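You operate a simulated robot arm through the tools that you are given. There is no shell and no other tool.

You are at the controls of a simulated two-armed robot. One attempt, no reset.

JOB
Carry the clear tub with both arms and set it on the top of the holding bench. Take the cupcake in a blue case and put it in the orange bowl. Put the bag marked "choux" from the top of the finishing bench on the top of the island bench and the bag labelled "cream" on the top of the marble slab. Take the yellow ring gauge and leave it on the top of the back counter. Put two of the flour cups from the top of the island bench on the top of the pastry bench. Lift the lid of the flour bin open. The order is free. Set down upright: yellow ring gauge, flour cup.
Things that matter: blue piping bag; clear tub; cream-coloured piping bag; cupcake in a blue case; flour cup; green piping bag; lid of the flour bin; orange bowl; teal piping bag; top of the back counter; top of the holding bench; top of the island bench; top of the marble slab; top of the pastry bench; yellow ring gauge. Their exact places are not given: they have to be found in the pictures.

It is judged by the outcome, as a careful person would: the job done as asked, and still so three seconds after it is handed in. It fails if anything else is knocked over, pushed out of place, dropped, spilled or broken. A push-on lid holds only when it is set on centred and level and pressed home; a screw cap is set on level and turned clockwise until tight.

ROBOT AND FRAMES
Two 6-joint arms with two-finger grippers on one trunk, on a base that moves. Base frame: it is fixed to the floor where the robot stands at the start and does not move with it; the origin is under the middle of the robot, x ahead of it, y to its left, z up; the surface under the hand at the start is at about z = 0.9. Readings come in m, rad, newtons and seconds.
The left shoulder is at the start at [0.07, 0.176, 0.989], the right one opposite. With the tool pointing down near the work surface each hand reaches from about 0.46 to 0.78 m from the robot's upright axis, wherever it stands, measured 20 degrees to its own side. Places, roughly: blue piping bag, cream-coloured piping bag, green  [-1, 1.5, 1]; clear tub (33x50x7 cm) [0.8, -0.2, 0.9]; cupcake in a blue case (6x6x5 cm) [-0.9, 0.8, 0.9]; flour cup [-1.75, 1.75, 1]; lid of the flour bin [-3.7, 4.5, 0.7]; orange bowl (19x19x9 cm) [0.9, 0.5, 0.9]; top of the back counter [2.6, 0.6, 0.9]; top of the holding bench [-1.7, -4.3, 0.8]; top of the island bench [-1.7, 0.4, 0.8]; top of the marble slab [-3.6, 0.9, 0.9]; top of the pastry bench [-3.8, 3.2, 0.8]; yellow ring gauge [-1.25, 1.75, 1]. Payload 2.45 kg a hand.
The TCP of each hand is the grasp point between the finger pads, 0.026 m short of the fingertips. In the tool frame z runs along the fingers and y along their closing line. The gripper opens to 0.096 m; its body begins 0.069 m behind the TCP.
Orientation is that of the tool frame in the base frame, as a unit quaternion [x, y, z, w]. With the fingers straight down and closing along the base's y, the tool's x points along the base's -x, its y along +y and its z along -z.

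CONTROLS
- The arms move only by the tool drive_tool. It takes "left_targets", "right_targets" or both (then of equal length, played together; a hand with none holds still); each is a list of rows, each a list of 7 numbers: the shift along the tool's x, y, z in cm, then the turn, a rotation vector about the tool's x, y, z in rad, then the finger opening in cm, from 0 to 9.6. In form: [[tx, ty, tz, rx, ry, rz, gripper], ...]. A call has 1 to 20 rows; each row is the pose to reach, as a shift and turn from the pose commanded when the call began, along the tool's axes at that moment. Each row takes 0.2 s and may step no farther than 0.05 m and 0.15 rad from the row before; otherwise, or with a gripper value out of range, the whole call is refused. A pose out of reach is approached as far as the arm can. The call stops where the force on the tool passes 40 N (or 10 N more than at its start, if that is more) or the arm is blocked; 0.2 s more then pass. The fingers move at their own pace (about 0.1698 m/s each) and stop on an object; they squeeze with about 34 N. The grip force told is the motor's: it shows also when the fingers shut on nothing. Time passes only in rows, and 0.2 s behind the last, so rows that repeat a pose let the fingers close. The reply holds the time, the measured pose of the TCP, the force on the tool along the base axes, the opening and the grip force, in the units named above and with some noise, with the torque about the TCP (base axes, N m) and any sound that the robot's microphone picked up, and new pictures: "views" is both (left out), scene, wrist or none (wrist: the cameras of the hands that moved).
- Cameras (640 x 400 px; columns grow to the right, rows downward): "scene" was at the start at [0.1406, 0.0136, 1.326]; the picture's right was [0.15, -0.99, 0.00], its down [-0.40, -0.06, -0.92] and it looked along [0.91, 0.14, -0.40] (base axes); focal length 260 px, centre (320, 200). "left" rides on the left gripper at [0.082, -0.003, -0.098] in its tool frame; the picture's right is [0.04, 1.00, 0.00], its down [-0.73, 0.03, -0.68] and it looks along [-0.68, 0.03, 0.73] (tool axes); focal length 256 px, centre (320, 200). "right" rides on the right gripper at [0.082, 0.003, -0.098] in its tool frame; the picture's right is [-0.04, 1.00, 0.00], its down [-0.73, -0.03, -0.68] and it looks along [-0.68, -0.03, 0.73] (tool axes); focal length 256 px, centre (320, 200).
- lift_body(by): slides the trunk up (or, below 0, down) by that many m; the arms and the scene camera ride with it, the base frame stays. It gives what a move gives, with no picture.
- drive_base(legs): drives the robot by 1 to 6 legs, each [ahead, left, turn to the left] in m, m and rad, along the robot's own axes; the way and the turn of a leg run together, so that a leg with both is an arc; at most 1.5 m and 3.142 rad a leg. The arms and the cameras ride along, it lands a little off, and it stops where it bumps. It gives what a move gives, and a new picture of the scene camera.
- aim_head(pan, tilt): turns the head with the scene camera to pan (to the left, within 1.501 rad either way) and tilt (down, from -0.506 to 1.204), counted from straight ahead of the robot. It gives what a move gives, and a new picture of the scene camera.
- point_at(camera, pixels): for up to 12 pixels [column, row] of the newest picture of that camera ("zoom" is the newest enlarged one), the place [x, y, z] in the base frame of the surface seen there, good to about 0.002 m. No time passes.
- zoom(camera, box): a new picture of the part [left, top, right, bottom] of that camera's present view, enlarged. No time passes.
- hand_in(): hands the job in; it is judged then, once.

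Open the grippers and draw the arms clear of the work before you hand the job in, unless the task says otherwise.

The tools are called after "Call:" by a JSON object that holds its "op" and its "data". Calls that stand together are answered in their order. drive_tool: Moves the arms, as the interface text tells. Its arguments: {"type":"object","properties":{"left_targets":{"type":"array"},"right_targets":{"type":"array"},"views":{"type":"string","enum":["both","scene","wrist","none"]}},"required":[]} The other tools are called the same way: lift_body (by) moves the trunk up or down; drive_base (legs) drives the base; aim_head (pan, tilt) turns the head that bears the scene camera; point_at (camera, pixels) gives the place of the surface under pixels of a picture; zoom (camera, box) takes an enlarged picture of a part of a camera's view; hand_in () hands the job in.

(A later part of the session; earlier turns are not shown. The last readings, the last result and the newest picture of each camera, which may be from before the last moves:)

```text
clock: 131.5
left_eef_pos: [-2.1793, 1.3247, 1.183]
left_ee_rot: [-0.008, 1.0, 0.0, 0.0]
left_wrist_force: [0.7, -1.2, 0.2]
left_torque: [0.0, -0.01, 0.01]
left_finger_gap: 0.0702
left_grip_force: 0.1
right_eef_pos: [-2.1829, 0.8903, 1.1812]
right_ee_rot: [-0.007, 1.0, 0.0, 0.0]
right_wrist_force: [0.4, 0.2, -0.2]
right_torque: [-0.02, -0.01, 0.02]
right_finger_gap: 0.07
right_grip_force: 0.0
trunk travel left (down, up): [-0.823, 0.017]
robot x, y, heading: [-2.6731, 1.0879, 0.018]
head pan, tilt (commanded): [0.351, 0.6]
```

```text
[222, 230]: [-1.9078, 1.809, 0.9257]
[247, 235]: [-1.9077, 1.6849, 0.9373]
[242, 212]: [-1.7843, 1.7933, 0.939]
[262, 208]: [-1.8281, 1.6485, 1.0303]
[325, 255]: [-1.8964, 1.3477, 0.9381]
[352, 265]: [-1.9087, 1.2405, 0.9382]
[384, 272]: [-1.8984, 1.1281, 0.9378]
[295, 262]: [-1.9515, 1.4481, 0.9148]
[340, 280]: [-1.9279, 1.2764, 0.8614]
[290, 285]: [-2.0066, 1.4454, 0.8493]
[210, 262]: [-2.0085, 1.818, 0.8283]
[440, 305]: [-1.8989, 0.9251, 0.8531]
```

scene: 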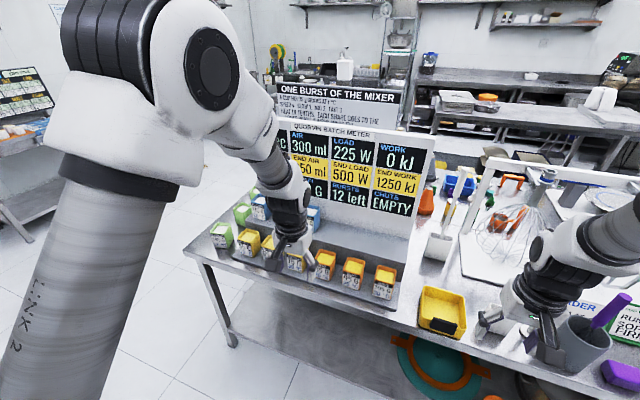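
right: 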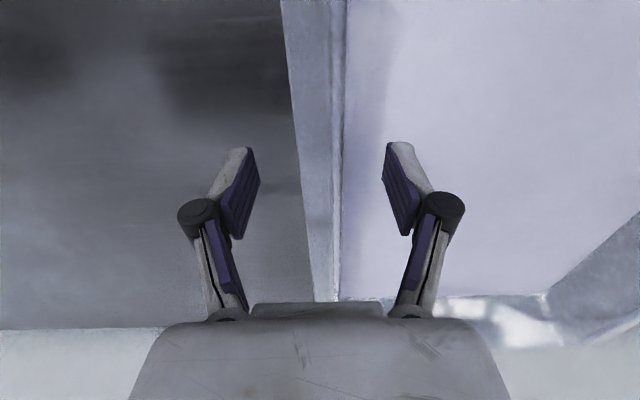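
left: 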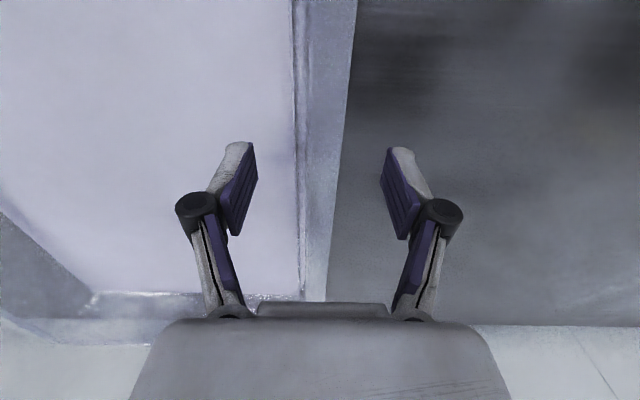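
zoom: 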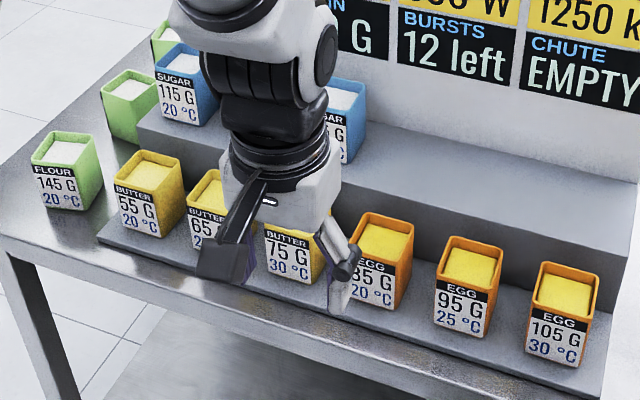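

The green cups are the FLOUR cups: one at (-1.91,1.81) in front, another at (-1.78,1.79), and a third behind. I drive sideways so the right hand faces the front one.

Call:
{"op": "drive_base", "data": {"legs": [[0.1, 0.91, -0.018]]}}

Call:
{"op": "aim_head", "data": {"pan": -0.25, "tilt": 0.75}}

```text
clock: 136.3
left_eef_pos: [-2.0983, 2.2442, 1.183]
left_ee_rot: [-0.01, 1.0, 0.001, 0.001]
left_wrist_force: [-0.6, -0.4, 0.4]
left_torque: [0.02, -0.01, 0.01]
left_finger_gap: 0.07
left_grip_force: 0.2
right_eef_pos: [-2.1014, 1.8104, 1.1817]
right_ee_rot: [-0.01, 1.0, 0.001, 0.0]
right_wrist_force: [0.4, 0.7, 0.0]
right_torque: [0.01, 0.0, 0.0]
right_finger_gap: 0.07
right_grip_force: 0.0
trunk travel left (down, up): [-0.823, 0.017]
robot x, y, heading: [-2.5966, 2.0102, 0.021]
head pan, tilt (commanded): [0.351, 0.6]
```

scene: 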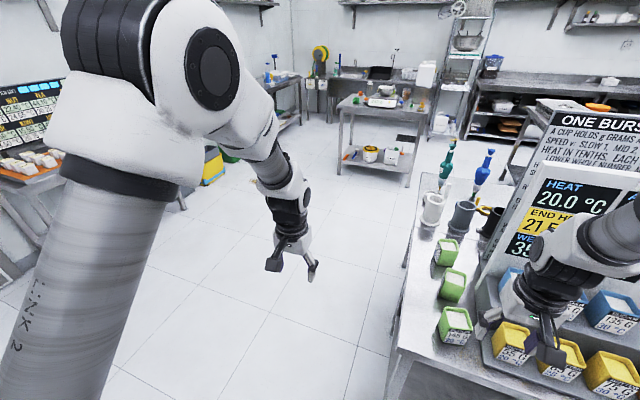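

```text
clock: 137.3
left_eef_pos: [-2.098, 2.2468, 1.1826]
left_ee_rot: [-0.01, 1.0, 0.0, -0.001]
left_wrist_force: [-0.4, 0.6, -0.4]
left_torque: [0.02, 0.04, -0.01]
left_finger_gap: 0.07
left_grip_force: 0.1
right_eef_pos: [-2.0996, 1.8108, 1.1815]
right_ee_rot: [-0.011, 1.0, 0.0, 0.0]
right_wrist_force: [0.4, -0.1, -0.3]
right_torque: [0.02, -0.01, 0.01]
right_finger_gap: 0.07
right_grip_force: 0.2
trunk travel left (down, up): [-0.823, 0.017]
robot x, y, heading: [-2.5972, 2.0111, 0.019]
head pan, tilt (commanded): [-0.25, 0.75]
```

scene: 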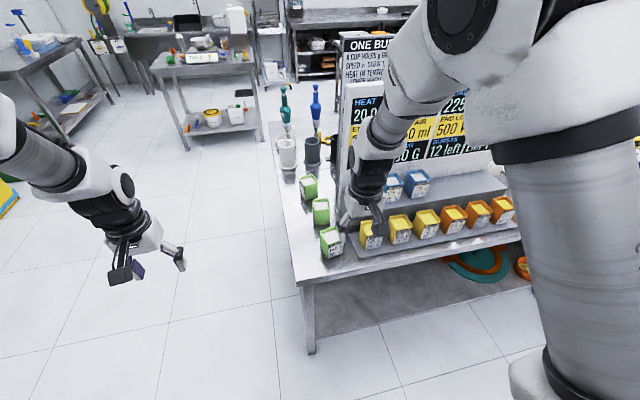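

Three green flour cups at (332,241), (321,210), (309,186). I enlarge and measure each.

Call:
{"op": "zoom", "data": {"camera": "scene", "box": [260, 130, 420, 280]}}

Call:
{"op": "point_at", "data": {"camera": "zoom", "pixels": [[285, 425], [245, 215], [300, 298]]}}

Call:
{"op": "point_at", "data": {"camera": "scene", "pixels": [[332, 236], [321, 206], [309, 183], [333, 248], [323, 219], [312, 193], [290, 190], [308, 240], [370, 240], [345, 232]]}}

```text
2.67 times, centred on (340, 205) of scene
```

zoom: 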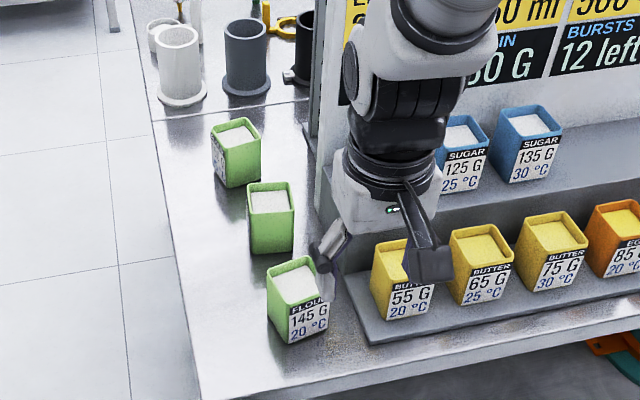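

```text
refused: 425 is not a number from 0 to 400
```

```text
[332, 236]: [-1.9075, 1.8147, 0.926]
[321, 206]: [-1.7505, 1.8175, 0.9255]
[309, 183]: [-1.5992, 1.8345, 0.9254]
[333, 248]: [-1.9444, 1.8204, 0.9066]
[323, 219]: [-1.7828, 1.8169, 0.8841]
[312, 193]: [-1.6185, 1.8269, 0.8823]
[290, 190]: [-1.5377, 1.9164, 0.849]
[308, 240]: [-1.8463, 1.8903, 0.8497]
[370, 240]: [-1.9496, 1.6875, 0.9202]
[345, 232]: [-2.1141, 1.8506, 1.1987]
```

Cup centres: (-1.907,1.814), (-1.750,1.818), (-1.600,1.834), tops at z≈0.93, bench z≈0.849. I move the right hand above the front cup to see its yaw.

Call:
{"op": "drive_tool", "data": {"right_targets": [[-4.5, 0, 1, 0, 0, 0, 9.6], [-9, 0, 2, 0, 0, 0, 9.6], [-13.5, 0, 4, 0, 0, 0, 9.6], [-16.5, 0, 6, 0, 0, 0, 9.6], [-19.2, 0, 8, 0, 0, 0, 9.6], [-19.2, 0, 8, 0, 0, 0, 9.6]], "views": "wrist"}}

Call:
{"op": "zoom", "data": {"camera": "right", "box": [180, 60, 460, 280]}}

```text
clock: 138.7
left_eef_pos: [-2.0988, 2.2469, 1.1817]
left_ee_rot: [-0.01, 1.0, 0.0, 0.0]
left_wrist_force: [-0.4, -0.1, 0.4]
left_torque: [0.0, 0.0, -0.02]
left_finger_gap: 0.0698
left_grip_force: 0.1
right_eef_pos: [-1.9081, 1.8136, 1.1029]
right_ee_rot: [-0.01, 1.0, 0.0, -0.001]
right_wrist_force: [-0.4, -0.5, 0.5]
right_torque: [0.0, -0.01, 0.0]
right_finger_gap: 0.096
right_grip_force: 0.1
trunk travel left (down, up): [-0.823, 0.017]
robot x, y, heading: [-2.5945, 2.0064, 0.02]
head pan, tilt (commanded): [-0.25, 0.75]
```

right: 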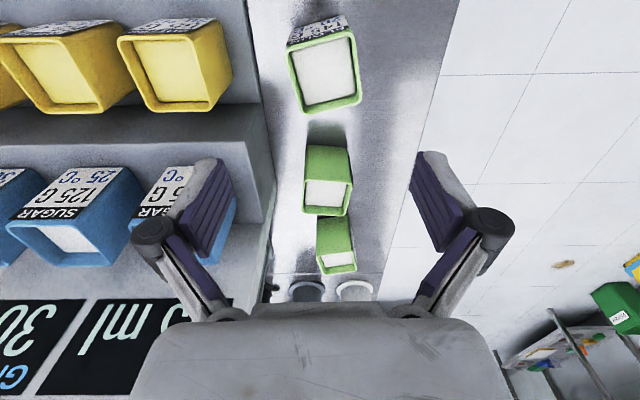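

```text
1.82 times, centred on (320, 170) of right
```

zoom: 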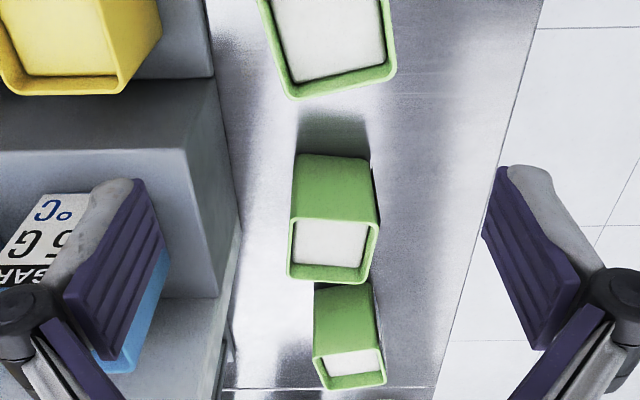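

I measure the front cup's rim corners in the wrist view: (288,47), (348,35), (360,100), (303,112).

Call:
{"op": "point_at", "data": {"camera": "right", "pixels": [[291, 50], [346, 38], [357, 97], [305, 108], [325, 70], [350, 205], [308, 208], [350, 180], [310, 170], [330, 195]]}}

```text
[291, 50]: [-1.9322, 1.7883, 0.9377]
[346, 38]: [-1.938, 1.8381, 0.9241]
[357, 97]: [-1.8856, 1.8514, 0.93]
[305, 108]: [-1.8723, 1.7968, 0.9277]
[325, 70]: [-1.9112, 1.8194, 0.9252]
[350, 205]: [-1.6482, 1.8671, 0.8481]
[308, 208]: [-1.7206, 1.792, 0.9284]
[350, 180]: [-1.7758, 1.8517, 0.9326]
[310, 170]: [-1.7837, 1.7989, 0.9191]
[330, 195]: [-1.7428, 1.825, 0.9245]
```

Cup centre (-1.907,1.819), yaw ≈0.17, rim z≈0.937. I rotate the right hand 0.15 rad and descend to TCP z≈0.90 with 8.6 cm opening.

Call:
{"op": "drive_tool", "data": {"right_targets": [[0, 0.3, 4, 0, 0, -0.08, 8.8], [0, 0.5, 8, 0, 0, -0.15, 8.8], [0, 0.55, 12, 0, 0, -0.15, 8.8], [0, 0.55, 15, 0, 0, -0.15, 8.8], [0, 0.55, 18, 0, 0, -0.15, 8.8], [0, 0.55, 20.3, 0, 0, -0.15, 8.8], [0, 0.55, 20.3, 0, 0, -0.15, 8.8]], "views": "both"}}

```text
clock: 140.3
left_eef_pos: [-2.0983, 2.2447, 1.1818]
left_ee_rot: [-0.009, 1.0, 0.0, 0.0]
left_wrist_force: [-0.4, 0.6, 0.2]
left_torque: [-0.01, 0.01, -0.02]
left_finger_gap: 0.0704
left_grip_force: 0.2
right_eef_pos: [-1.9079, 1.8218, 0.8958]
right_ee_rot: [-0.086, 0.996, 0.0, 0.0]
right_wrist_force: [-1.4, 0.5, 0.4]
right_torque: [0.01, -0.02, 0.01]
right_finger_gap: 0.0882
right_grip_force: 0.0
trunk travel left (down, up): [-0.823, 0.017]
robot x, y, heading: [-2.591, 2.0094, 0.022]
head pan, tilt (commanded): [-0.25, 0.75]
```

scene: 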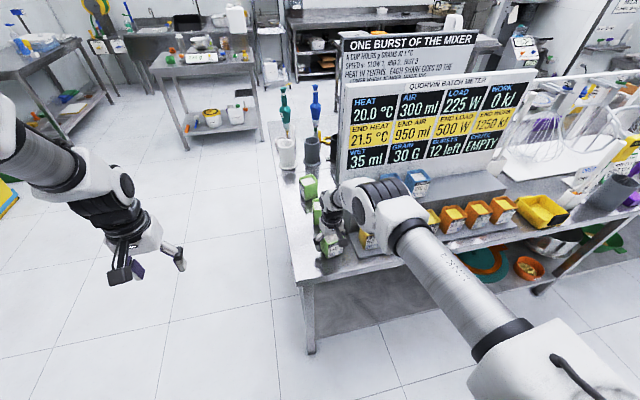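
right: 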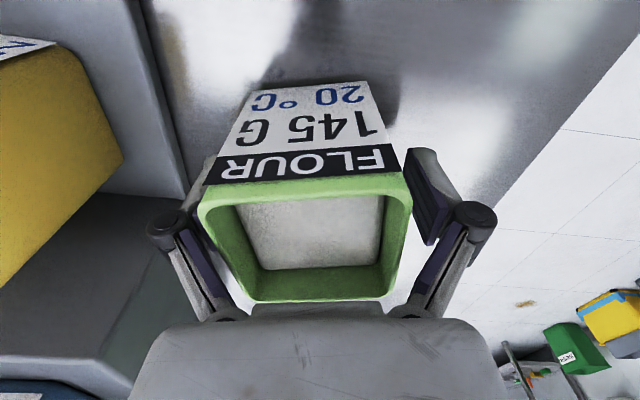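

The label reads FLOUR 145 G. The cup is a bit left of centre (≈305 vs 320), so I shift 5 mm toward it and close.

Call:
{"op": "drive_tool", "data": {"right_targets": [[0, -0.5, 0, 0, 0, 0, 8.8], [0, -0.5, 0, 0, 0, 0, 8.8], [0, -0.5, 0, 0, 0, 0, 7], [0, -0.5, 0, 0, 0, 0, 6], [0, -0.5, 0, 0, 0, 0, 4], [0, -0.5, 0, 0, 0, 0, 2], [0, -0.5, 0, 0, 0, 0, 2]], "views": "wrist"}}

```text
clock: 141.9
left_eef_pos: [-2.0988, 2.2453, 1.1841]
left_ee_rot: [-0.009, 1.0, 0.001, 0.001]
left_wrist_force: [-1.0, -0.1, 0.0]
left_torque: [-0.03, -0.04, -0.01]
left_finger_gap: 0.07
left_grip_force: 0.0
right_eef_pos: [-1.9062, 1.8156, 0.8984]
right_ee_rot: [-0.086, 0.996, 0.0, 0.002]
right_wrist_force: [7.5, -3.4, 19.7]
right_torque: [0.09, 0.18, 0.07]
right_finger_gap: 0.0655
right_grip_force: 34.2
trunk travel left (down, up): [-0.823, 0.017]
robot x, y, heading: [-2.5938, 2.0084, 0.019]
head pan, tilt (commanded): [-0.25, 0.75]
```

right: 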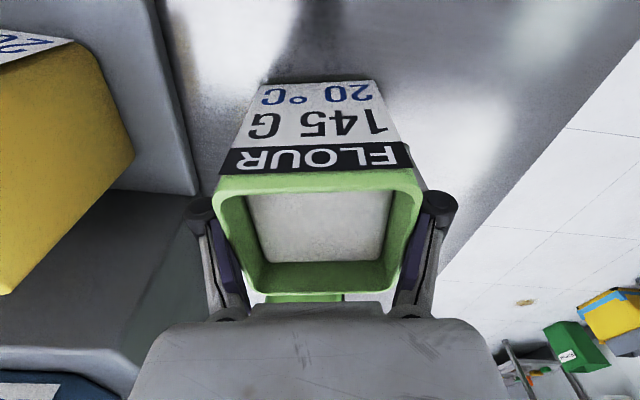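

Gripped (gap 65 mm). I lift it 3 cm first to check, then up to ~1.12.

Call:
{"op": "drive_tool", "data": {"right_targets": [[0, 0, -1.5, 0, 0, 0, 2], [0, 0, -3, 0, 0, 0, 2], [0, 0, -6, 0, 0, 0, 2], [0, 0, -10, 0, 0, 0, 2], [0, 0, -14, 0, 0, 0, 2], [0, 0, -18, 0, 0, 0, 2], [0, 0, -22, 0, 0, 0, 2]], "views": "both"}}

```text
clock: 143.5
left_eef_pos: [-2.099, 2.2447, 1.1824]
left_ee_rot: [-0.01, 1.0, 0.0, 0.001]
left_wrist_force: [0.2, 0.1, 0.9]
left_torque: [0.01, -0.01, 0.0]
left_finger_gap: 0.0698
left_grip_force: 0.1
right_eef_pos: [-1.9065, 1.8202, 1.1195]
right_ee_rot: [-0.086, 0.996, 0.001, -0.001]
right_wrist_force: [-0.6, 0.2, -2.5]
right_torque: [0.01, -0.02, -0.01]
right_finger_gap: 0.0659
right_grip_force: 34.0
trunk travel left (down, up): [-0.823, 0.017]
robot x, y, heading: [-2.5964, 2.0075, 0.022]
head pan, tilt (commanded): [-0.25, 0.75]
```

scene: 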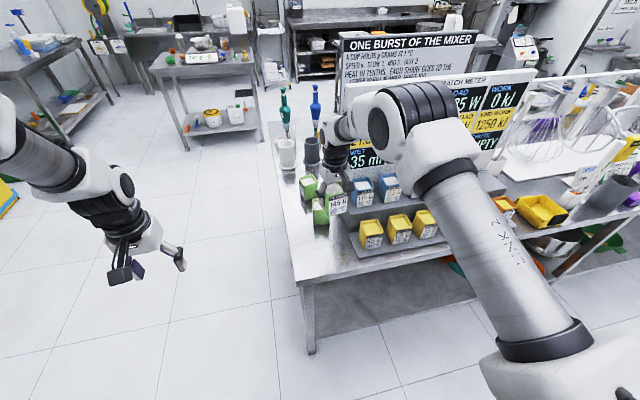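
right: 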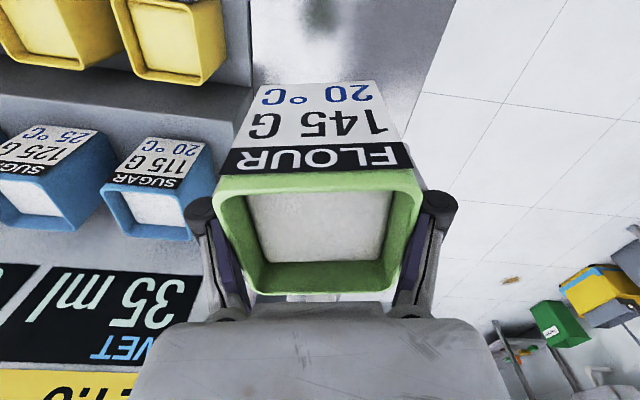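

The cup is lifted upright. I draw the right hand back over the aisle and up a little, unrotating it.

Call:
{"op": "drive_tool", "data": {"right_targets": [[3.76, 0.58, -1.6, 0, 0, 0.03, 2], [7.52, 1.16, -3.2, 0, 0, 0.06, 2], [11.28, 1.74, -4.8, 0, 0, 0.09, 2], [15.04, 2.32, -6.4, 0, 0, 0.12, 2], [18.8, 2.9, -8, 0, 0, 0.15, 2], [18.8, 2.9, -8, 0, 0, 0.15, 2]], "views": "none"}}

Call:
{"op": "drive_base", "data": {"legs": [[0, -0.38, 0], [0.14, 0, 0]]}}

Call:
{"op": "aim_head", "data": {"pan": 0.3, "tilt": 0.75}}

```text
clock: 144.9
left_eef_pos: [-2.0966, 2.2455, 1.1822]
left_ee_rot: [-0.009, 1.0, 0.0, -0.001]
left_wrist_force: [-1.3, 0.4, -0.2]
left_torque: [-0.02, 0.01, -0.02]
left_finger_gap: 0.07
left_grip_force: 0.0
right_eef_pos: [-2.0985, 1.8124, 1.1947]
right_ee_rot: [-0.01, 1.0, 0.001, -0.001]
right_wrist_force: [0.3, 1.5, -2.5]
right_torque: [-0.04, 0.01, -0.03]
right_finger_gap: 0.0658
right_grip_force: 34.2
trunk travel left (down, up): [-0.823, 0.017]
robot x, y, heading: [-2.5966, 2.006, 0.019]
head pan, tilt (commanded): [-0.25, 0.75]
```

```text
clock: 148.2
left_eef_pos: [-1.9506, 1.8836, 1.1835]
left_ee_rot: [-0.015, 1.0, 0.0, 0.001]
left_wrist_force: [0.0, -0.5, 0.0]
left_torque: [0.02, -0.03, -0.02]
left_finger_gap: 0.0702
left_grip_force: 0.1
right_eef_pos: [-1.9472, 1.4502, 1.1954]
right_ee_rot: [-0.015, 1.0, 0.002, 0.001]
right_wrist_force: [-0.8, -1.1, -1.9]
right_torque: [0.01, -0.01, -0.02]
right_finger_gap: 0.0659
right_grip_force: 33.9
trunk travel left (down, up): [-0.823, 0.017]
robot x, y, heading: [-2.4413, 1.6421, 0.033]
head pan, tilt (commanded): [-0.25, 0.75]
```

scene: 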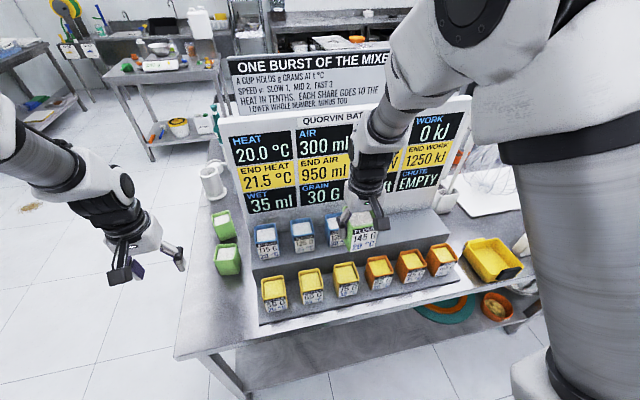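

```text
clock: 149.2
left_eef_pos: [-1.9476, 1.8827, 1.1822]
left_ee_rot: [-0.014, 1.0, 0.0, 0.0]
left_wrist_force: [0.6, 0.8, -0.2]
left_torque: [0.0, 0.01, 0.02]
left_finger_gap: 0.0701
left_grip_force: 0.2
right_eef_pos: [-1.9452, 1.4502, 1.1943]
right_ee_rot: [-0.015, 1.0, 0.001, 0.0]
right_wrist_force: [-0.1, 0.4, -2.7]
right_torque: [0.0, 0.01, 0.0]
right_finger_gap: 0.0657
right_grip_force: 34.2
trunk travel left (down, up): [-0.823, 0.017]
robot x, y, heading: [-2.4393, 1.6398, 0.035]
head pan, tilt (commanded): [0.3, 0.75]
```

scene: 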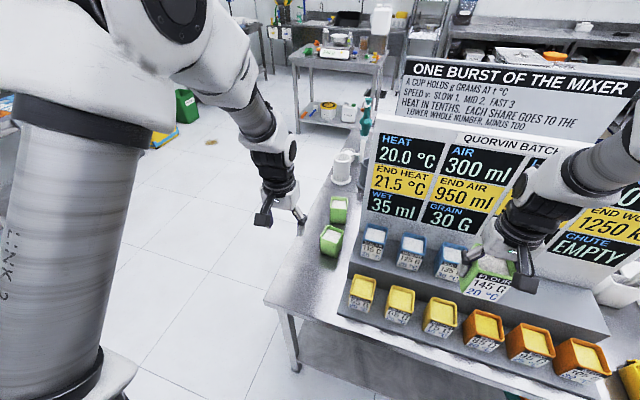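

Before moving the left hand over cup 2, I check the sign board's left edge near (375,160)-(362,215).

Call:
{"op": "point_at", "data": {"camera": "scene", "pixels": [[384, 140], [370, 205], [365, 212], [404, 70], [400, 100], [355, 235], [350, 262], [338, 205], [330, 236], [345, 160]]}}

Call:
{"op": "zoom", "data": {"camera": "scene", "box": [290, 50, 450, 270]}}

```text
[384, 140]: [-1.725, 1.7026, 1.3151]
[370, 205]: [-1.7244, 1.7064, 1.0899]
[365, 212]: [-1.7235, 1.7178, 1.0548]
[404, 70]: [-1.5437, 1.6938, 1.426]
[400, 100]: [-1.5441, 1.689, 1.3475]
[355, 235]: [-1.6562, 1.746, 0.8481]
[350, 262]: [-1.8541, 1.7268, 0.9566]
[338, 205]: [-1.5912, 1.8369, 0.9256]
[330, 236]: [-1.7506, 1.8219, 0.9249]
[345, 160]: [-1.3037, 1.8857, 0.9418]
```

```text
1.82 times, centred on (370, 160) of scene
```

zoom: 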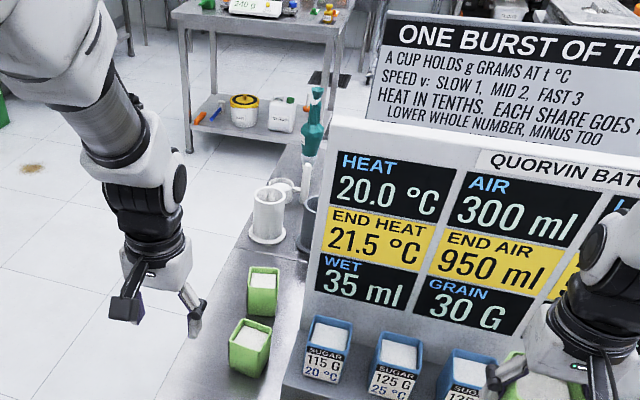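

The board's left end is at y≈1.715, so a grip along y on cup 2 (y≈1.82) leaves ~3 cm clearance. I move the left hand above cup 2 at z≈1.10.

Call:
{"op": "drive_tool", "data": {"left_targets": [[0, -2, -1, 0, 0, 0, 8.8], [-2, -5, 0, 0, 0, 0, 8.8], [-5.5, -6.5, 1.5, 0, 0, 0, 8.8], [-9.5, -7, 3.5, 0, 0, 0, 8.8], [-13, -7, 5.5, 0, 0, 0, 8.8], [-16.5, -7, 7, 0, 0, 0, 8.8], [-19.5, -7, 8, 0, 0, 0, 8.8], [-19.5, -7, 8, 0, 0, 0, 8.8]], "views": "wrist"}}

Call:
{"op": "zoom", "data": {"camera": "left", "box": [200, 0, 440, 200]}}

```text
clock: 151.0
left_eef_pos: [-1.7508, 1.8211, 1.1003]
left_ee_rot: [-0.015, 1.0, 0.001, 0.0]
left_wrist_force: [0.0, -0.5, 0.0]
left_torque: [0.03, 0.0, 0.02]
left_finger_gap: 0.088
left_grip_force: 0.0
right_eef_pos: [-1.9468, 1.4496, 1.1942]
right_ee_rot: [-0.015, 1.0, 0.001, 0.0]
right_wrist_force: [0.0, -0.1, -3.0]
right_torque: [0.0, -0.01, 0.01]
right_finger_gap: 0.0654
right_grip_force: 33.5
trunk travel left (down, up): [-0.823, 0.017]
robot x, y, heading: [-2.4454, 1.6374, 0.032]
head pan, tilt (commanded): [0.3, 0.75]
```

left: 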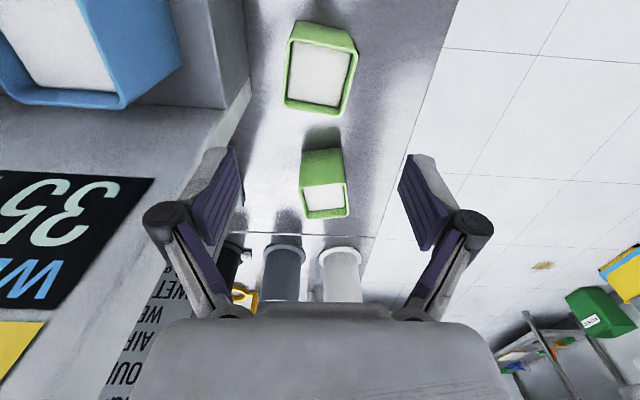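

```text
2.00 times, centred on (320, 100) of left
```

zoom: 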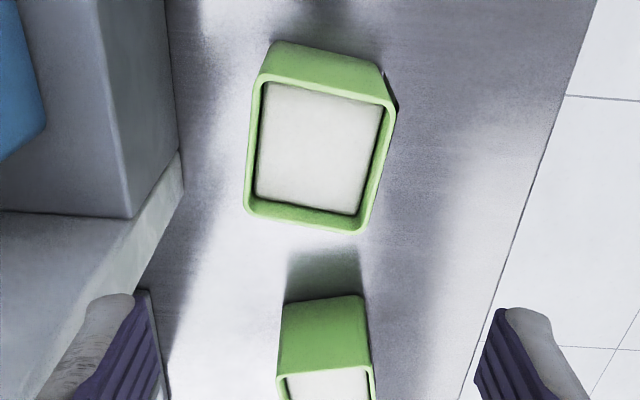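

Cup 2 is centred below the hand, rotated about −0.19 rad relative to the tool. I rotate rz=+0.19 and descend to z≈0.898.

Call:
{"op": "drive_tool", "data": {"left_targets": [[0, 0, 4, 0, 0, 0.1, 8.8], [0, 0, 8, 0, 0, 0.19, 8.8], [0, 0, 12, 0, 0, 0.19, 8.8], [0, 0, 15, 0, 0, 0.19, 8.8], [0, 0, 18, 0, 0, 0.19, 8.8], [0, 0, 20.2, 0, 0, 0.19, 8.8], [0, 0, 20.2, 0, 0, 0.19, 8.8]], "views": "wrist"}}

```text
clock: 152.6
left_eef_pos: [-1.7504, 1.8186, 0.9006]
left_ee_rot: [0.079, 0.997, 0.001, -0.001]
left_wrist_force: [0.3, 0.5, 0.8]
left_torque: [0.01, -0.02, -0.02]
left_finger_gap: 0.088
left_grip_force: 0.0
right_eef_pos: [-1.9459, 1.45, 1.1941]
right_ee_rot: [-0.013, 1.0, 0.002, 0.0]
right_wrist_force: [0.3, 0.2, -2.6]
right_torque: [0.03, 0.06, 0.01]
right_finger_gap: 0.0658
right_grip_force: 34.0
trunk travel left (down, up): [-0.823, 0.017]
robot x, y, heading: [-2.4425, 1.6415, 0.036]
head pan, tilt (commanded): [0.3, 0.75]
```

left: 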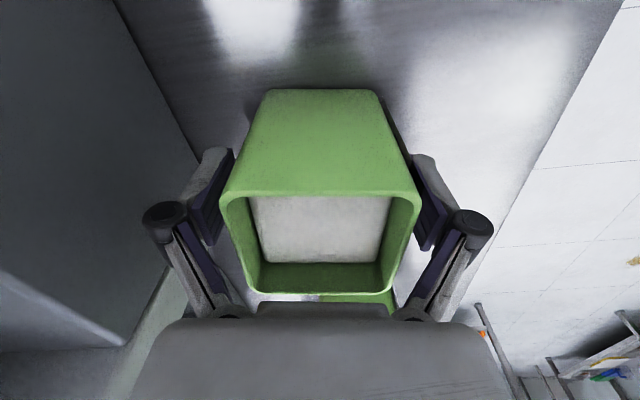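

Aligned nicely; I close on cup 2 and lift it 22 cm.

Call:
{"op": "drive_tool", "data": {"left_targets": [[0, 0, 0, 0, 0, 0, 7], [0, 0, 0, 0, 0, 0, 5], [0, 0, 0, 0, 0, 0, 2], [0, 0, 0, 0, 0, 0, 2], [0, 0, -1.5, 0, 0, 0, 2], [0, 0, -4, 0, 0, 0, 2], [0, 0, -8, 0, 0, 0, 2], [0, 0, -12, 0, 0, 0, 2], [0, 0, -16, 0, 0, 0, 2], [0, 0, -20, 0, 0, 0, 2], [0, 0, -24, 0, 0, 0, 2]], "views": "both"}}

```text
clock: 155.0
left_eef_pos: [-1.7504, 1.8183, 1.141]
left_ee_rot: [0.08, 0.997, 0.0, -0.002]
left_wrist_force: [-0.3, -0.8, -1.9]
left_torque: [0.02, -0.02, -0.02]
left_finger_gap: 0.0659
left_grip_force: 34.2
right_eef_pos: [-1.946, 1.4492, 1.194]
right_ee_rot: [-0.015, 1.0, 0.001, 0.0]
right_wrist_force: [-0.2, -0.6, -2.2]
right_torque: [-0.01, 0.0, 0.02]
right_finger_gap: 0.0656
right_grip_force: 34.2
trunk travel left (down, up): [-0.823, 0.017]
robot x, y, heading: [-2.4455, 1.6415, 0.032]
head pan, tilt (commanded): [0.3, 0.75]
```

scene: 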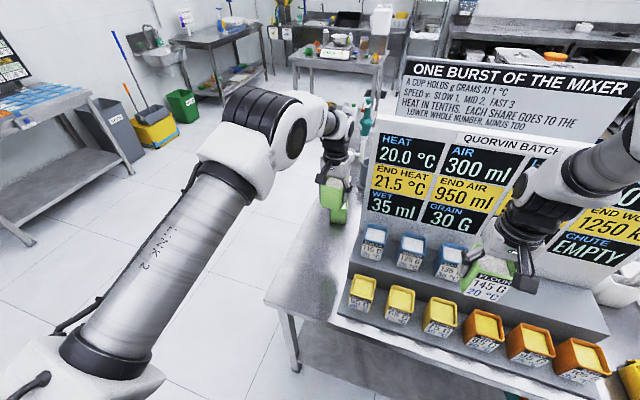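
left: 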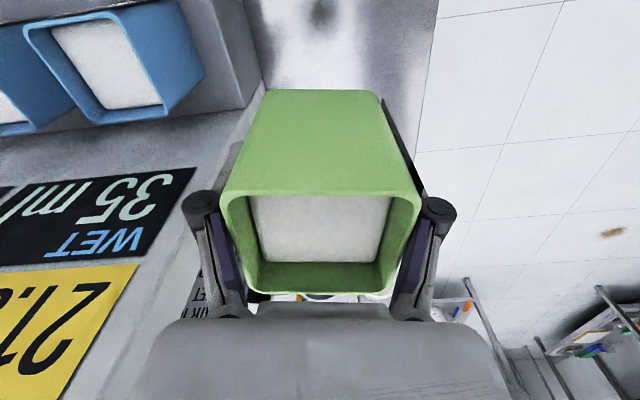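

Both cups are held upright. I draw the left hand back, then back away from the island.

Call:
{"op": "drive_tool", "data": {"left_targets": [[3.8, -0.7, -1, 0, 0, -0.04, 2], [7.6, -1.5, -2, 0, 0, -0.08, 2], [11.4, -2.2, -3, 0, 0, -0.12, 2], [15.3, -3.0, -4, 0, 0, -0.16, 2], [19.1, -3.7, -5, 0, 0, -0.19, 2], [19.1, -3.7, -5, 0, 0, -0.19, 2]], "views": "none"}}

Call:
{"op": "drive_base", "data": {"legs": [[-0.25, 0, 0]]}}

Call:
{"op": "aim_head", "data": {"pan": 1.5, "tilt": 0.4}}

```text
clock: 156.4
left_eef_pos: [-1.9445, 1.8124, 1.1865]
left_ee_rot: [-0.017, 1.0, -0.003, -0.001]
left_wrist_force: [0.8, 1.0, -2.5]
left_torque: [0.02, 0.04, -0.02]
left_finger_gap: 0.0657
left_grip_force: 33.8
right_eef_pos: [-1.944, 1.4501, 1.1934]
right_ee_rot: [-0.014, 1.0, 0.001, -0.001]
right_wrist_force: [0.0, 0.9, -1.5]
right_torque: [-0.01, 0.01, 0.0]
right_finger_gap: 0.0658
right_grip_force: 33.9
trunk travel left (down, up): [-0.823, 0.017]
robot x, y, heading: [-2.4395, 1.6422, 0.032]
head pan, tilt (commanded): [0.3, 0.75]
```

```text
clock: 158.2
left_eef_pos: [-2.1974, 1.8027, 1.1869]
left_ee_rot: [-0.015, 1.0, -0.002, -0.001]
left_wrist_force: [-0.1, 0.4, -2.5]
left_torque: [0.0, 0.0, 0.04]
left_finger_gap: 0.0657
left_grip_force: 34.4
right_eef_pos: [-2.1978, 1.4417, 1.193]
right_ee_rot: [-0.013, 1.0, 0.0, -0.001]
right_wrist_force: [0.0, -0.1, -1.8]
right_torque: [0.03, 0.01, -0.01]
right_finger_gap: 0.0657
right_grip_force: 33.9
trunk travel left (down, up): [-0.823, 0.017]
robot x, y, heading: [-2.6963, 1.6342, 0.028]
head pan, tilt (commanded): [0.3, 0.75]
```

scene: 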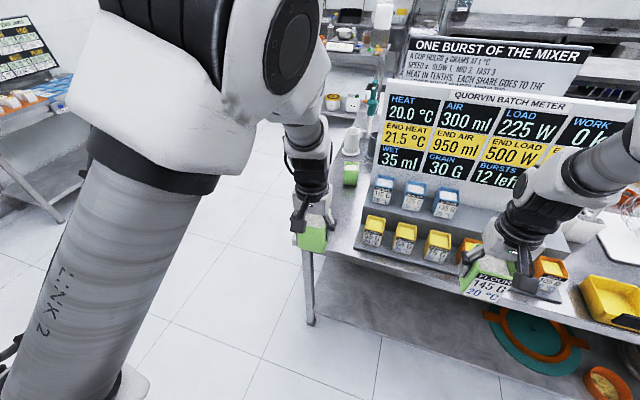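

```text
clock: 159.6
left_eef_pos: [-2.1987, 1.8026, 1.1888]
left_ee_rot: [-0.014, 1.0, -0.003, 0.0]
left_wrist_force: [0.0, -0.6, -2.1]
left_torque: [0.0, 0.01, -0.01]
left_finger_gap: 0.0659
left_grip_force: 33.6
right_eef_pos: [-2.2013, 1.4417, 1.1936]
right_ee_rot: [-0.013, 1.0, 0.0, -0.001]
right_wrist_force: [0.0, 1.0, -2.0]
right_torque: [-0.03, -0.02, 0.0]
right_finger_gap: 0.0655
right_grip_force: 33.6
trunk travel left (down, up): [-0.823, 0.017]
robot x, y, heading: [-2.7009, 1.6322, 0.022]
head pan, tilt (commanded): [1.499, 0.4]
```

scene: 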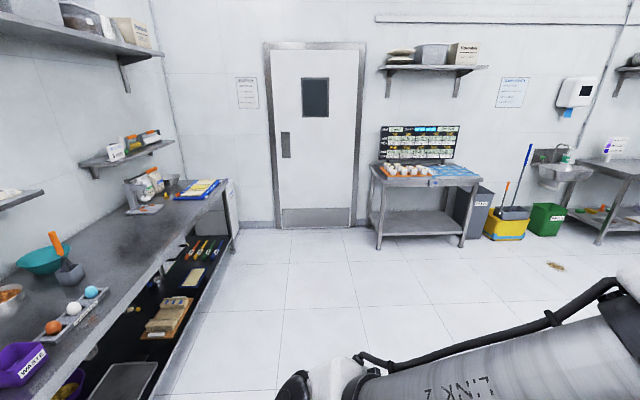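

I turn left toward the west wall benches to find free space on the pastry bench.

Call:
{"op": "drive_base", "data": {"legs": [[0.0, 0, 1.5], [0, 0, 1.0]]}}

Call:
{"op": "aim_head", "data": {"pan": 0.0, "tilt": 0.45}}

```text
clock: 166.1
left_eef_pos: [-3.1897, 1.8227, 1.1887]
left_ee_rot: [0.946, -0.325, 0.002, -0.002]
left_wrist_force: [0.6, -0.5, -1.8]
left_torque: [-0.01, 0.04, -0.02]
left_finger_gap: 0.0654
left_grip_force: 34.2
right_eef_pos: [-2.9583, 2.1007, 1.1937]
right_ee_rot: [0.945, -0.327, 0.0, 0.0]
right_wrist_force: [0.2, -0.3, -2.6]
right_torque: [0.01, 0.04, -0.02]
right_finger_gap: 0.0655
right_grip_force: 33.9
trunk travel left (down, up): [-0.823, 0.017]
robot x, y, heading: [-2.6987, 1.6325, 2.473]
head pan, tilt (commanded): [1.499, 0.4]
```

scene: 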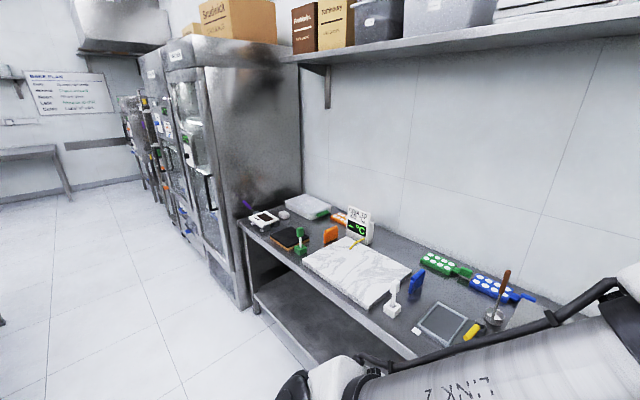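

```text
clock: 167.7
left_eef_pos: [-3.1904, 1.8238, 1.1888]
left_ee_rot: [0.946, -0.325, 0.001, -0.003]
left_wrist_force: [0.6, 0.1, -3.1]
left_torque: [-0.01, 0.01, 0.0]
left_finger_gap: 0.0656
left_grip_force: 33.9
right_eef_pos: [-2.958, 2.1006, 1.1955]
right_ee_rot: [0.945, -0.327, 0.0, 0.001]
right_wrist_force: [0.2, 0.1, -2.2]
right_torque: [0.01, -0.03, -0.03]
right_finger_gap: 0.0655
right_grip_force: 34.3
trunk travel left (down, up): [-0.823, 0.017]
robot x, y, heading: [-2.6996, 1.6372, 2.475]
head pan, tilt (commanded): [0.0, 0.45]
```

scene: 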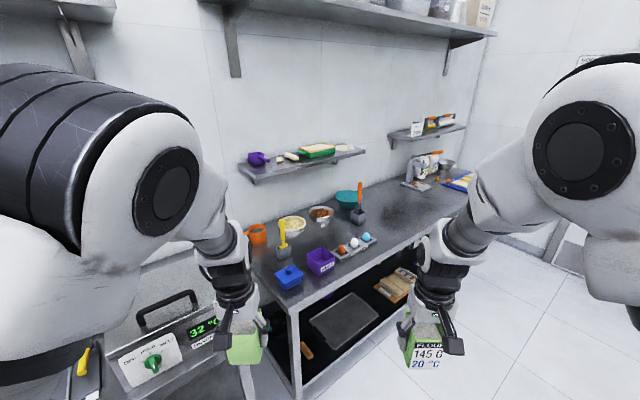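

The pastry bench shows free space around (410,205). I measure the bench edges and the free region.

Call:
{"op": "point_at", "data": {"camera": "scene", "pixels": [[400, 205], [420, 220], [440, 200], [390, 225], [370, 245], [290, 308], [460, 190], [400, 190], [345, 240], [380, 200], [430, 230], [360, 195]]}}

Call:
{"op": "zoom", "data": {"camera": "scene", "box": [230, 120, 500, 320]}}

```text
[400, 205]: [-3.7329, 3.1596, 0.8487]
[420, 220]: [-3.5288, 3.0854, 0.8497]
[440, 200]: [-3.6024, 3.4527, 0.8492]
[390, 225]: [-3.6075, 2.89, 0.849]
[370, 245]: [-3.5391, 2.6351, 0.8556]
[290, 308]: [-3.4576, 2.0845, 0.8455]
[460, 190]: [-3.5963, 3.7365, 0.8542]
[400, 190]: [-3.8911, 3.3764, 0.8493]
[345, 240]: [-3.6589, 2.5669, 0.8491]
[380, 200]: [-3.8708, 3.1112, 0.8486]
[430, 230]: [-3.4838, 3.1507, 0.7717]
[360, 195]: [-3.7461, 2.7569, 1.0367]
```

```text
2.00 times, centred on (365, 220) of scene
```

zoom: 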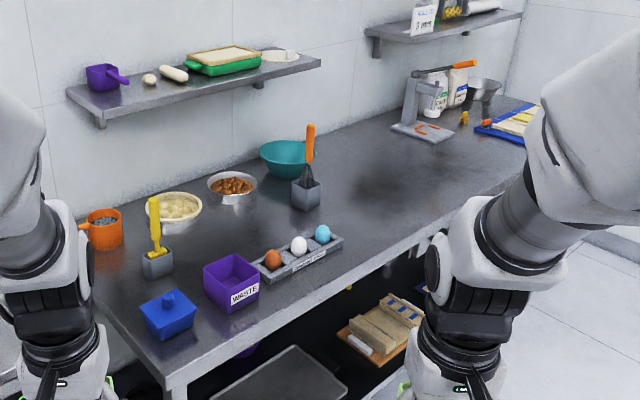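

Free bench top spans roughly x −3.5…−3.9, y 2.9…3.6 at z≈0.849. I turn to face west and strafe north to y≈3.25.

Call:
{"op": "drive_base", "data": {"legs": [[0, 0, 0.667], [0, -0.8, 0], [0, -0.81, 0]]}}

Call:
{"op": "aim_head", "data": {"pan": 0.0, "tilt": 0.6}}

Call:
{"op": "point_at", "data": {"camera": "scene", "pixels": [[320, 180], [320, 200], [200, 250], [440, 250], [320, 260], [260, 180], [400, 180]]}}

```text
clock: 177.9
left_eef_pos: [-3.2453, 3.1024, 1.1875]
left_ee_rot: [1.0, 0.015, 0.0, -0.003]
left_wrist_force: [-0.4, -0.2, -3.6]
left_torque: [0.0, 0.0, 0.0]
left_finger_gap: 0.0656
left_grip_force: 34.0
right_eef_pos: [-3.2428, 3.4644, 1.1946]
right_ee_rot: [1.0, 0.013, 0.0, 0.001]
right_wrist_force: [0.6, 0.4, -2.5]
right_torque: [0.0, -0.01, -0.06]
right_finger_gap: 0.0657
right_grip_force: 34.2
trunk travel left (down, up): [-0.823, 0.017]
robot x, y, heading: [-2.7428, 3.2704, -3.111]
head pan, tilt (commanded): [0.0, 0.45]
```

scene: 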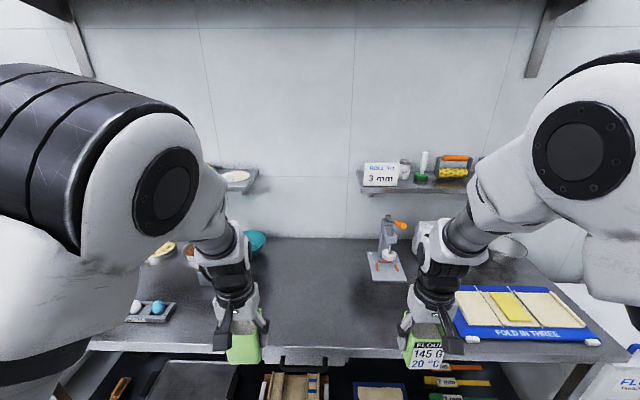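

```text
clock: 178.6
left_eef_pos: [-3.2446, 3.1029, 1.1895]
left_ee_rot: [1.0, 0.016, 0.001, -0.004]
left_wrist_force: [-0.1, 0.4, -1.5]
left_torque: [-0.03, -0.03, 0.0]
left_finger_gap: 0.0655
left_grip_force: 34.3
right_eef_pos: [-3.2434, 3.4642, 1.1941]
right_ee_rot: [1.0, 0.013, -0.001, 0.001]
right_wrist_force: [0.1, 0.3, -1.5]
right_torque: [-0.01, -0.01, -0.01]
right_finger_gap: 0.0655
right_grip_force: 34.3
trunk travel left (down, up): [-0.823, 0.017]
robot x, y, heading: [-2.747, 3.2745, -3.118]
head pan, tilt (commanded): [0.0, 0.6]
```

scene: 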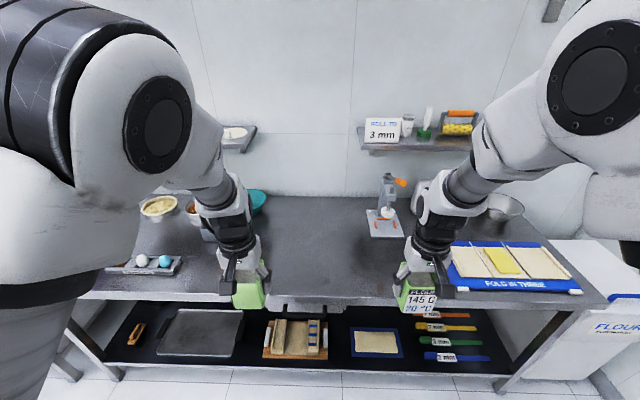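

```text
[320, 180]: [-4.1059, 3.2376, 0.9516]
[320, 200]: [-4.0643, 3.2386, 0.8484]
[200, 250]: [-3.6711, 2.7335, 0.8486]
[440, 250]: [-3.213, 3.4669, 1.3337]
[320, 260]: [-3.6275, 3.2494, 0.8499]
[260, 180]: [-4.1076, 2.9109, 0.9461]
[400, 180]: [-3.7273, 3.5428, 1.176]
```

I approach 0.22 m and shift slightly left so both hands are over free space between the eggs tray and the dough board.

Call:
{"op": "drive_base", "data": {"legs": [[0.22, 0.09, -0.02]]}}

Call:
{"op": "point_at", "data": {"camera": "scene", "pixels": [[455, 250], [450, 290], [385, 225], [385, 240], [320, 250], [250, 205], [190, 262], [300, 310], [360, 310]]}}

```text
clock: 180.3
left_eef_pos: [-3.4622, 3.0196, 1.187]
left_ee_rot: [1.0, 0.007, -0.001, -0.003]
left_wrist_force: [-0.4, -0.1, -2.1]
left_torque: [-0.04, 0.05, -0.01]
left_finger_gap: 0.0653
left_grip_force: 33.7
right_eef_pos: [-3.4539, 3.3814, 1.1946]
right_ee_rot: [1.0, 0.005, -0.001, 0.001]
right_wrist_force: [-0.1, 0.1, -2.3]
right_torque: [0.01, 0.02, -0.01]
right_finger_gap: 0.0656
right_grip_force: 34.2
trunk travel left (down, up): [-0.823, 0.017]
robot x, y, heading: [-2.9631, 3.1797, -3.133]
head pan, tilt (commanded): [0.0, 0.6]
```

scene: 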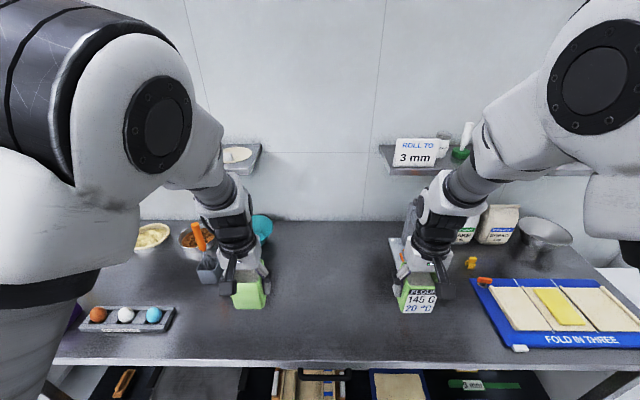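

```text
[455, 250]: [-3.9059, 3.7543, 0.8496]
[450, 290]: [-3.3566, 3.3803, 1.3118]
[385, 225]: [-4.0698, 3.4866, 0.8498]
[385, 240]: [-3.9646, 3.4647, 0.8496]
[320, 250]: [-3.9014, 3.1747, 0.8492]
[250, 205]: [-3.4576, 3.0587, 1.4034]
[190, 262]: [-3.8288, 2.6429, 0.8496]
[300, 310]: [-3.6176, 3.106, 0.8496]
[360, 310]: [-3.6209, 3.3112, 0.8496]
```

I extend both hands 18 cm forward over the bench, then lower to just above the surface.

Call:
{"op": "drive_tool", "data": {"left_targets": [[-4.6, 0, 0, 0, 0, 0, 2], [-9.2, 0, 0, 0, 0, 0, 2], [-13.8, 0, 0, 0, 0, 0, 2], [-18.4, 0, 1, 0, 0, 0, 2], [-18.4, 0, 5.5, 0, 0, 0, 2], [-18.4, 0, 10, 0, 0, 0, 2], [-18.4, 0, 14.5, 0, 0, 0, 2], [-18.4, 0, 19, 0, 0, 0, 2], [-18.4, 0, 23.5, 0, 0, 0, 2], [-18.4, 0, 27, 0, 0, 0, 2], [-18.4, 0, 27, 0, 0, 0, 2]], "right_targets": [[-4.6, 1, 0, 0, 0, 0, 2], [-9.2, 2, 0, 0, 0, 0, 2], [-13.8, 3, 0, 0, 0, 0, 2], [-18.4, 4, 1, 0, 0, 0, 2], [-18.4, 4, 5.5, 0, 0, 0, 2], [-18.4, 4, 10, 0, 0, 0, 2], [-18.4, 4, 14.5, 0, 0, 0, 2], [-18.4, 4, 19, 0, 0, 0, 2], [-18.4, 4, 23.5, 0, 0, 0, 2], [-18.4, 4, 27.5, 0, 0, 0, 2], [-18.4, 4, 27.5, 0, 0, 0, 2]], "views": "both"}}

```text
clock: 182.8
left_eef_pos: [-3.6478, 3.0214, 0.9178]
left_ee_rot: [1.0, 0.006, 0.0, -0.003]
left_wrist_force: [0.0, -0.5, -1.6]
left_torque: [0.0, 0.01, 0.04]
left_finger_gap: 0.0656
left_grip_force: 34.2
right_eef_pos: [-3.6392, 3.3403, 0.9173]
right_ee_rot: [1.0, 0.004, 0.0, 0.001]
right_wrist_force: [0.0, -0.5, -2.8]
right_torque: [-0.01, -0.02, -0.02]
right_finger_gap: 0.0656
right_grip_force: 33.9
trunk travel left (down, up): [-0.823, 0.017]
robot x, y, heading: [-2.9578, 3.1768, -3.138]
head pan, tilt (commanded): [0.0, 0.6]
```

scene: 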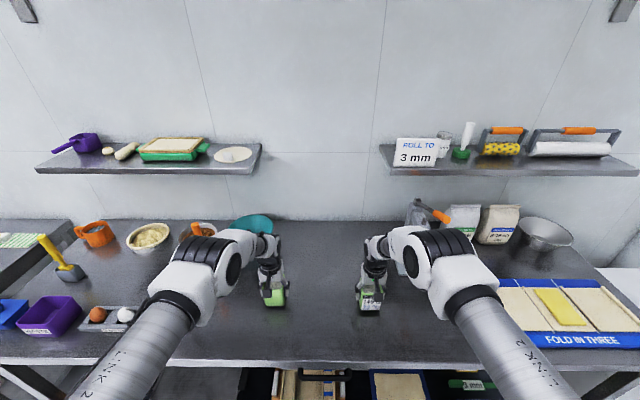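
right: 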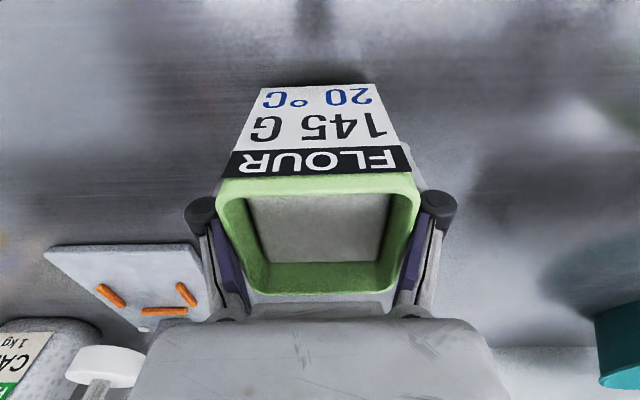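
left: 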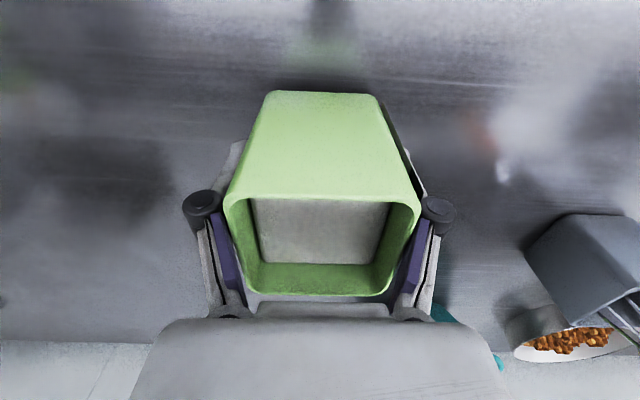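

Both cups are ~1.7 cm above the bench. I lower slowly.

Call:
{"op": "drive_tool", "data": {"left_targets": [[0, 0, 0.8, 0, 0, 0, 2], [0, 0, 1.3, 0, 0, 0, 2], [0, 0, 1.6, 0, 0, 0, 2], [0, 0, 1.7, 0, 0, 0, 2]], "right_targets": [[0, 0, 0.8, 0, 0, 0, 2], [0, 0, 1.3, 0, 0, 0, 2], [0, 0, 1.6, 0, 0, 0, 2], [0, 0, 1.8, 0, 0, 0, 2]], "views": "none"}}

```text
clock: 183.8
left_eef_pos: [-3.6495, 3.0185, 0.9012]
left_ee_rot: [1.0, 0.006, 0.0, -0.003]
left_wrist_force: [0.0, 0.8, -0.4]
left_torque: [-0.04, 0.08, -0.06]
left_finger_gap: 0.0654
left_grip_force: 34.0
right_eef_pos: [-3.6392, 3.3397, 0.9001]
right_ee_rot: [1.0, 0.004, 0.001, 0.0]
right_wrist_force: [-0.7, -0.6, -1.1]
right_torque: [0.06, 0.04, 0.0]
right_finger_gap: 0.0652
right_grip_force: 34.5
trunk travel left (down, up): [-0.823, 0.017]
robot x, y, heading: [-2.9631, 3.1789, -3.134]
head pan, tilt (commanded): [0.0, 0.6]
```

Contact is starting (weights coming off). I lower 1.5 mm more and open both hands, then rise.

Call:
{"op": "drive_tool", "data": {"left_targets": [[0, 0, 0.15, 0, 0, 0, 2], [0, 0, 0.15, 0, 0, 0, 2], [0, 0, 0.15, 0, 0, 0, 7], [0, 0, 0.15, 0, 0, 0, 9], [0, 0, 0.15, 0, 0, 0, 9.2], [0, 0, 0.15, 0, 0, 0, 9.2]], "right_targets": [[0, 0, 0.15, 0, 0, 0, 2], [0, 0, 0.15, 0, 0, 0, 2], [0, 0, 0.15, 0, 0, 0, 7], [0, 0, 0.15, 0, 0, 0, 9], [0, 0, 0.15, 0, 0, 0, 9.2], [0, 0, 0.15, 0, 0, 0, 9.2]], "views": "wrist"}}

```text
clock: 185.2
left_eef_pos: [-3.6493, 3.0187, 0.8996]
left_ee_rot: [1.0, 0.006, -0.001, -0.002]
left_wrist_force: [0.0, -0.5, 0.7]
left_torque: [-0.03, 0.01, 0.02]
left_finger_gap: 0.092
left_grip_force: 0.1
right_eef_pos: [-3.6393, 3.338, 0.8983]
right_ee_rot: [1.0, 0.004, 0.0, 0.001]
right_wrist_force: [0.3, -0.4, -0.6]
right_torque: [-0.01, 0.02, -0.01]
right_finger_gap: 0.0922
right_grip_force: 0.0
trunk travel left (down, up): [-0.823, 0.017]
robot x, y, heading: [-2.9615, 3.1797, -3.134]
head pan, tilt (commanded): [0.0, 0.6]
```

right: 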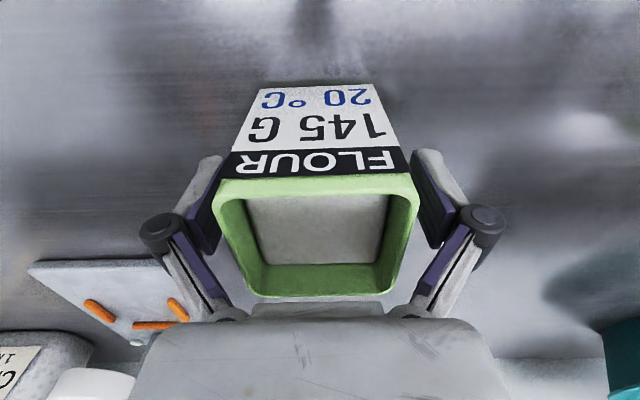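
left: 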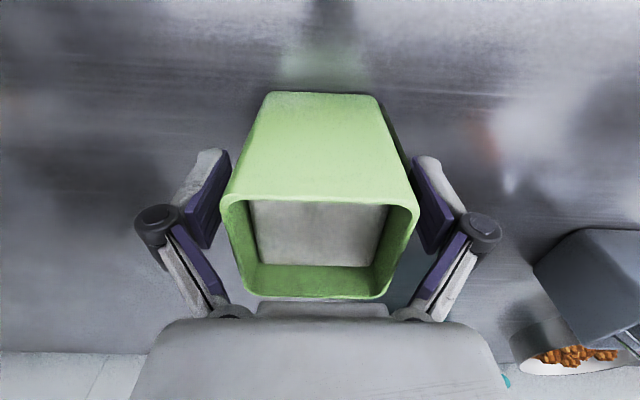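

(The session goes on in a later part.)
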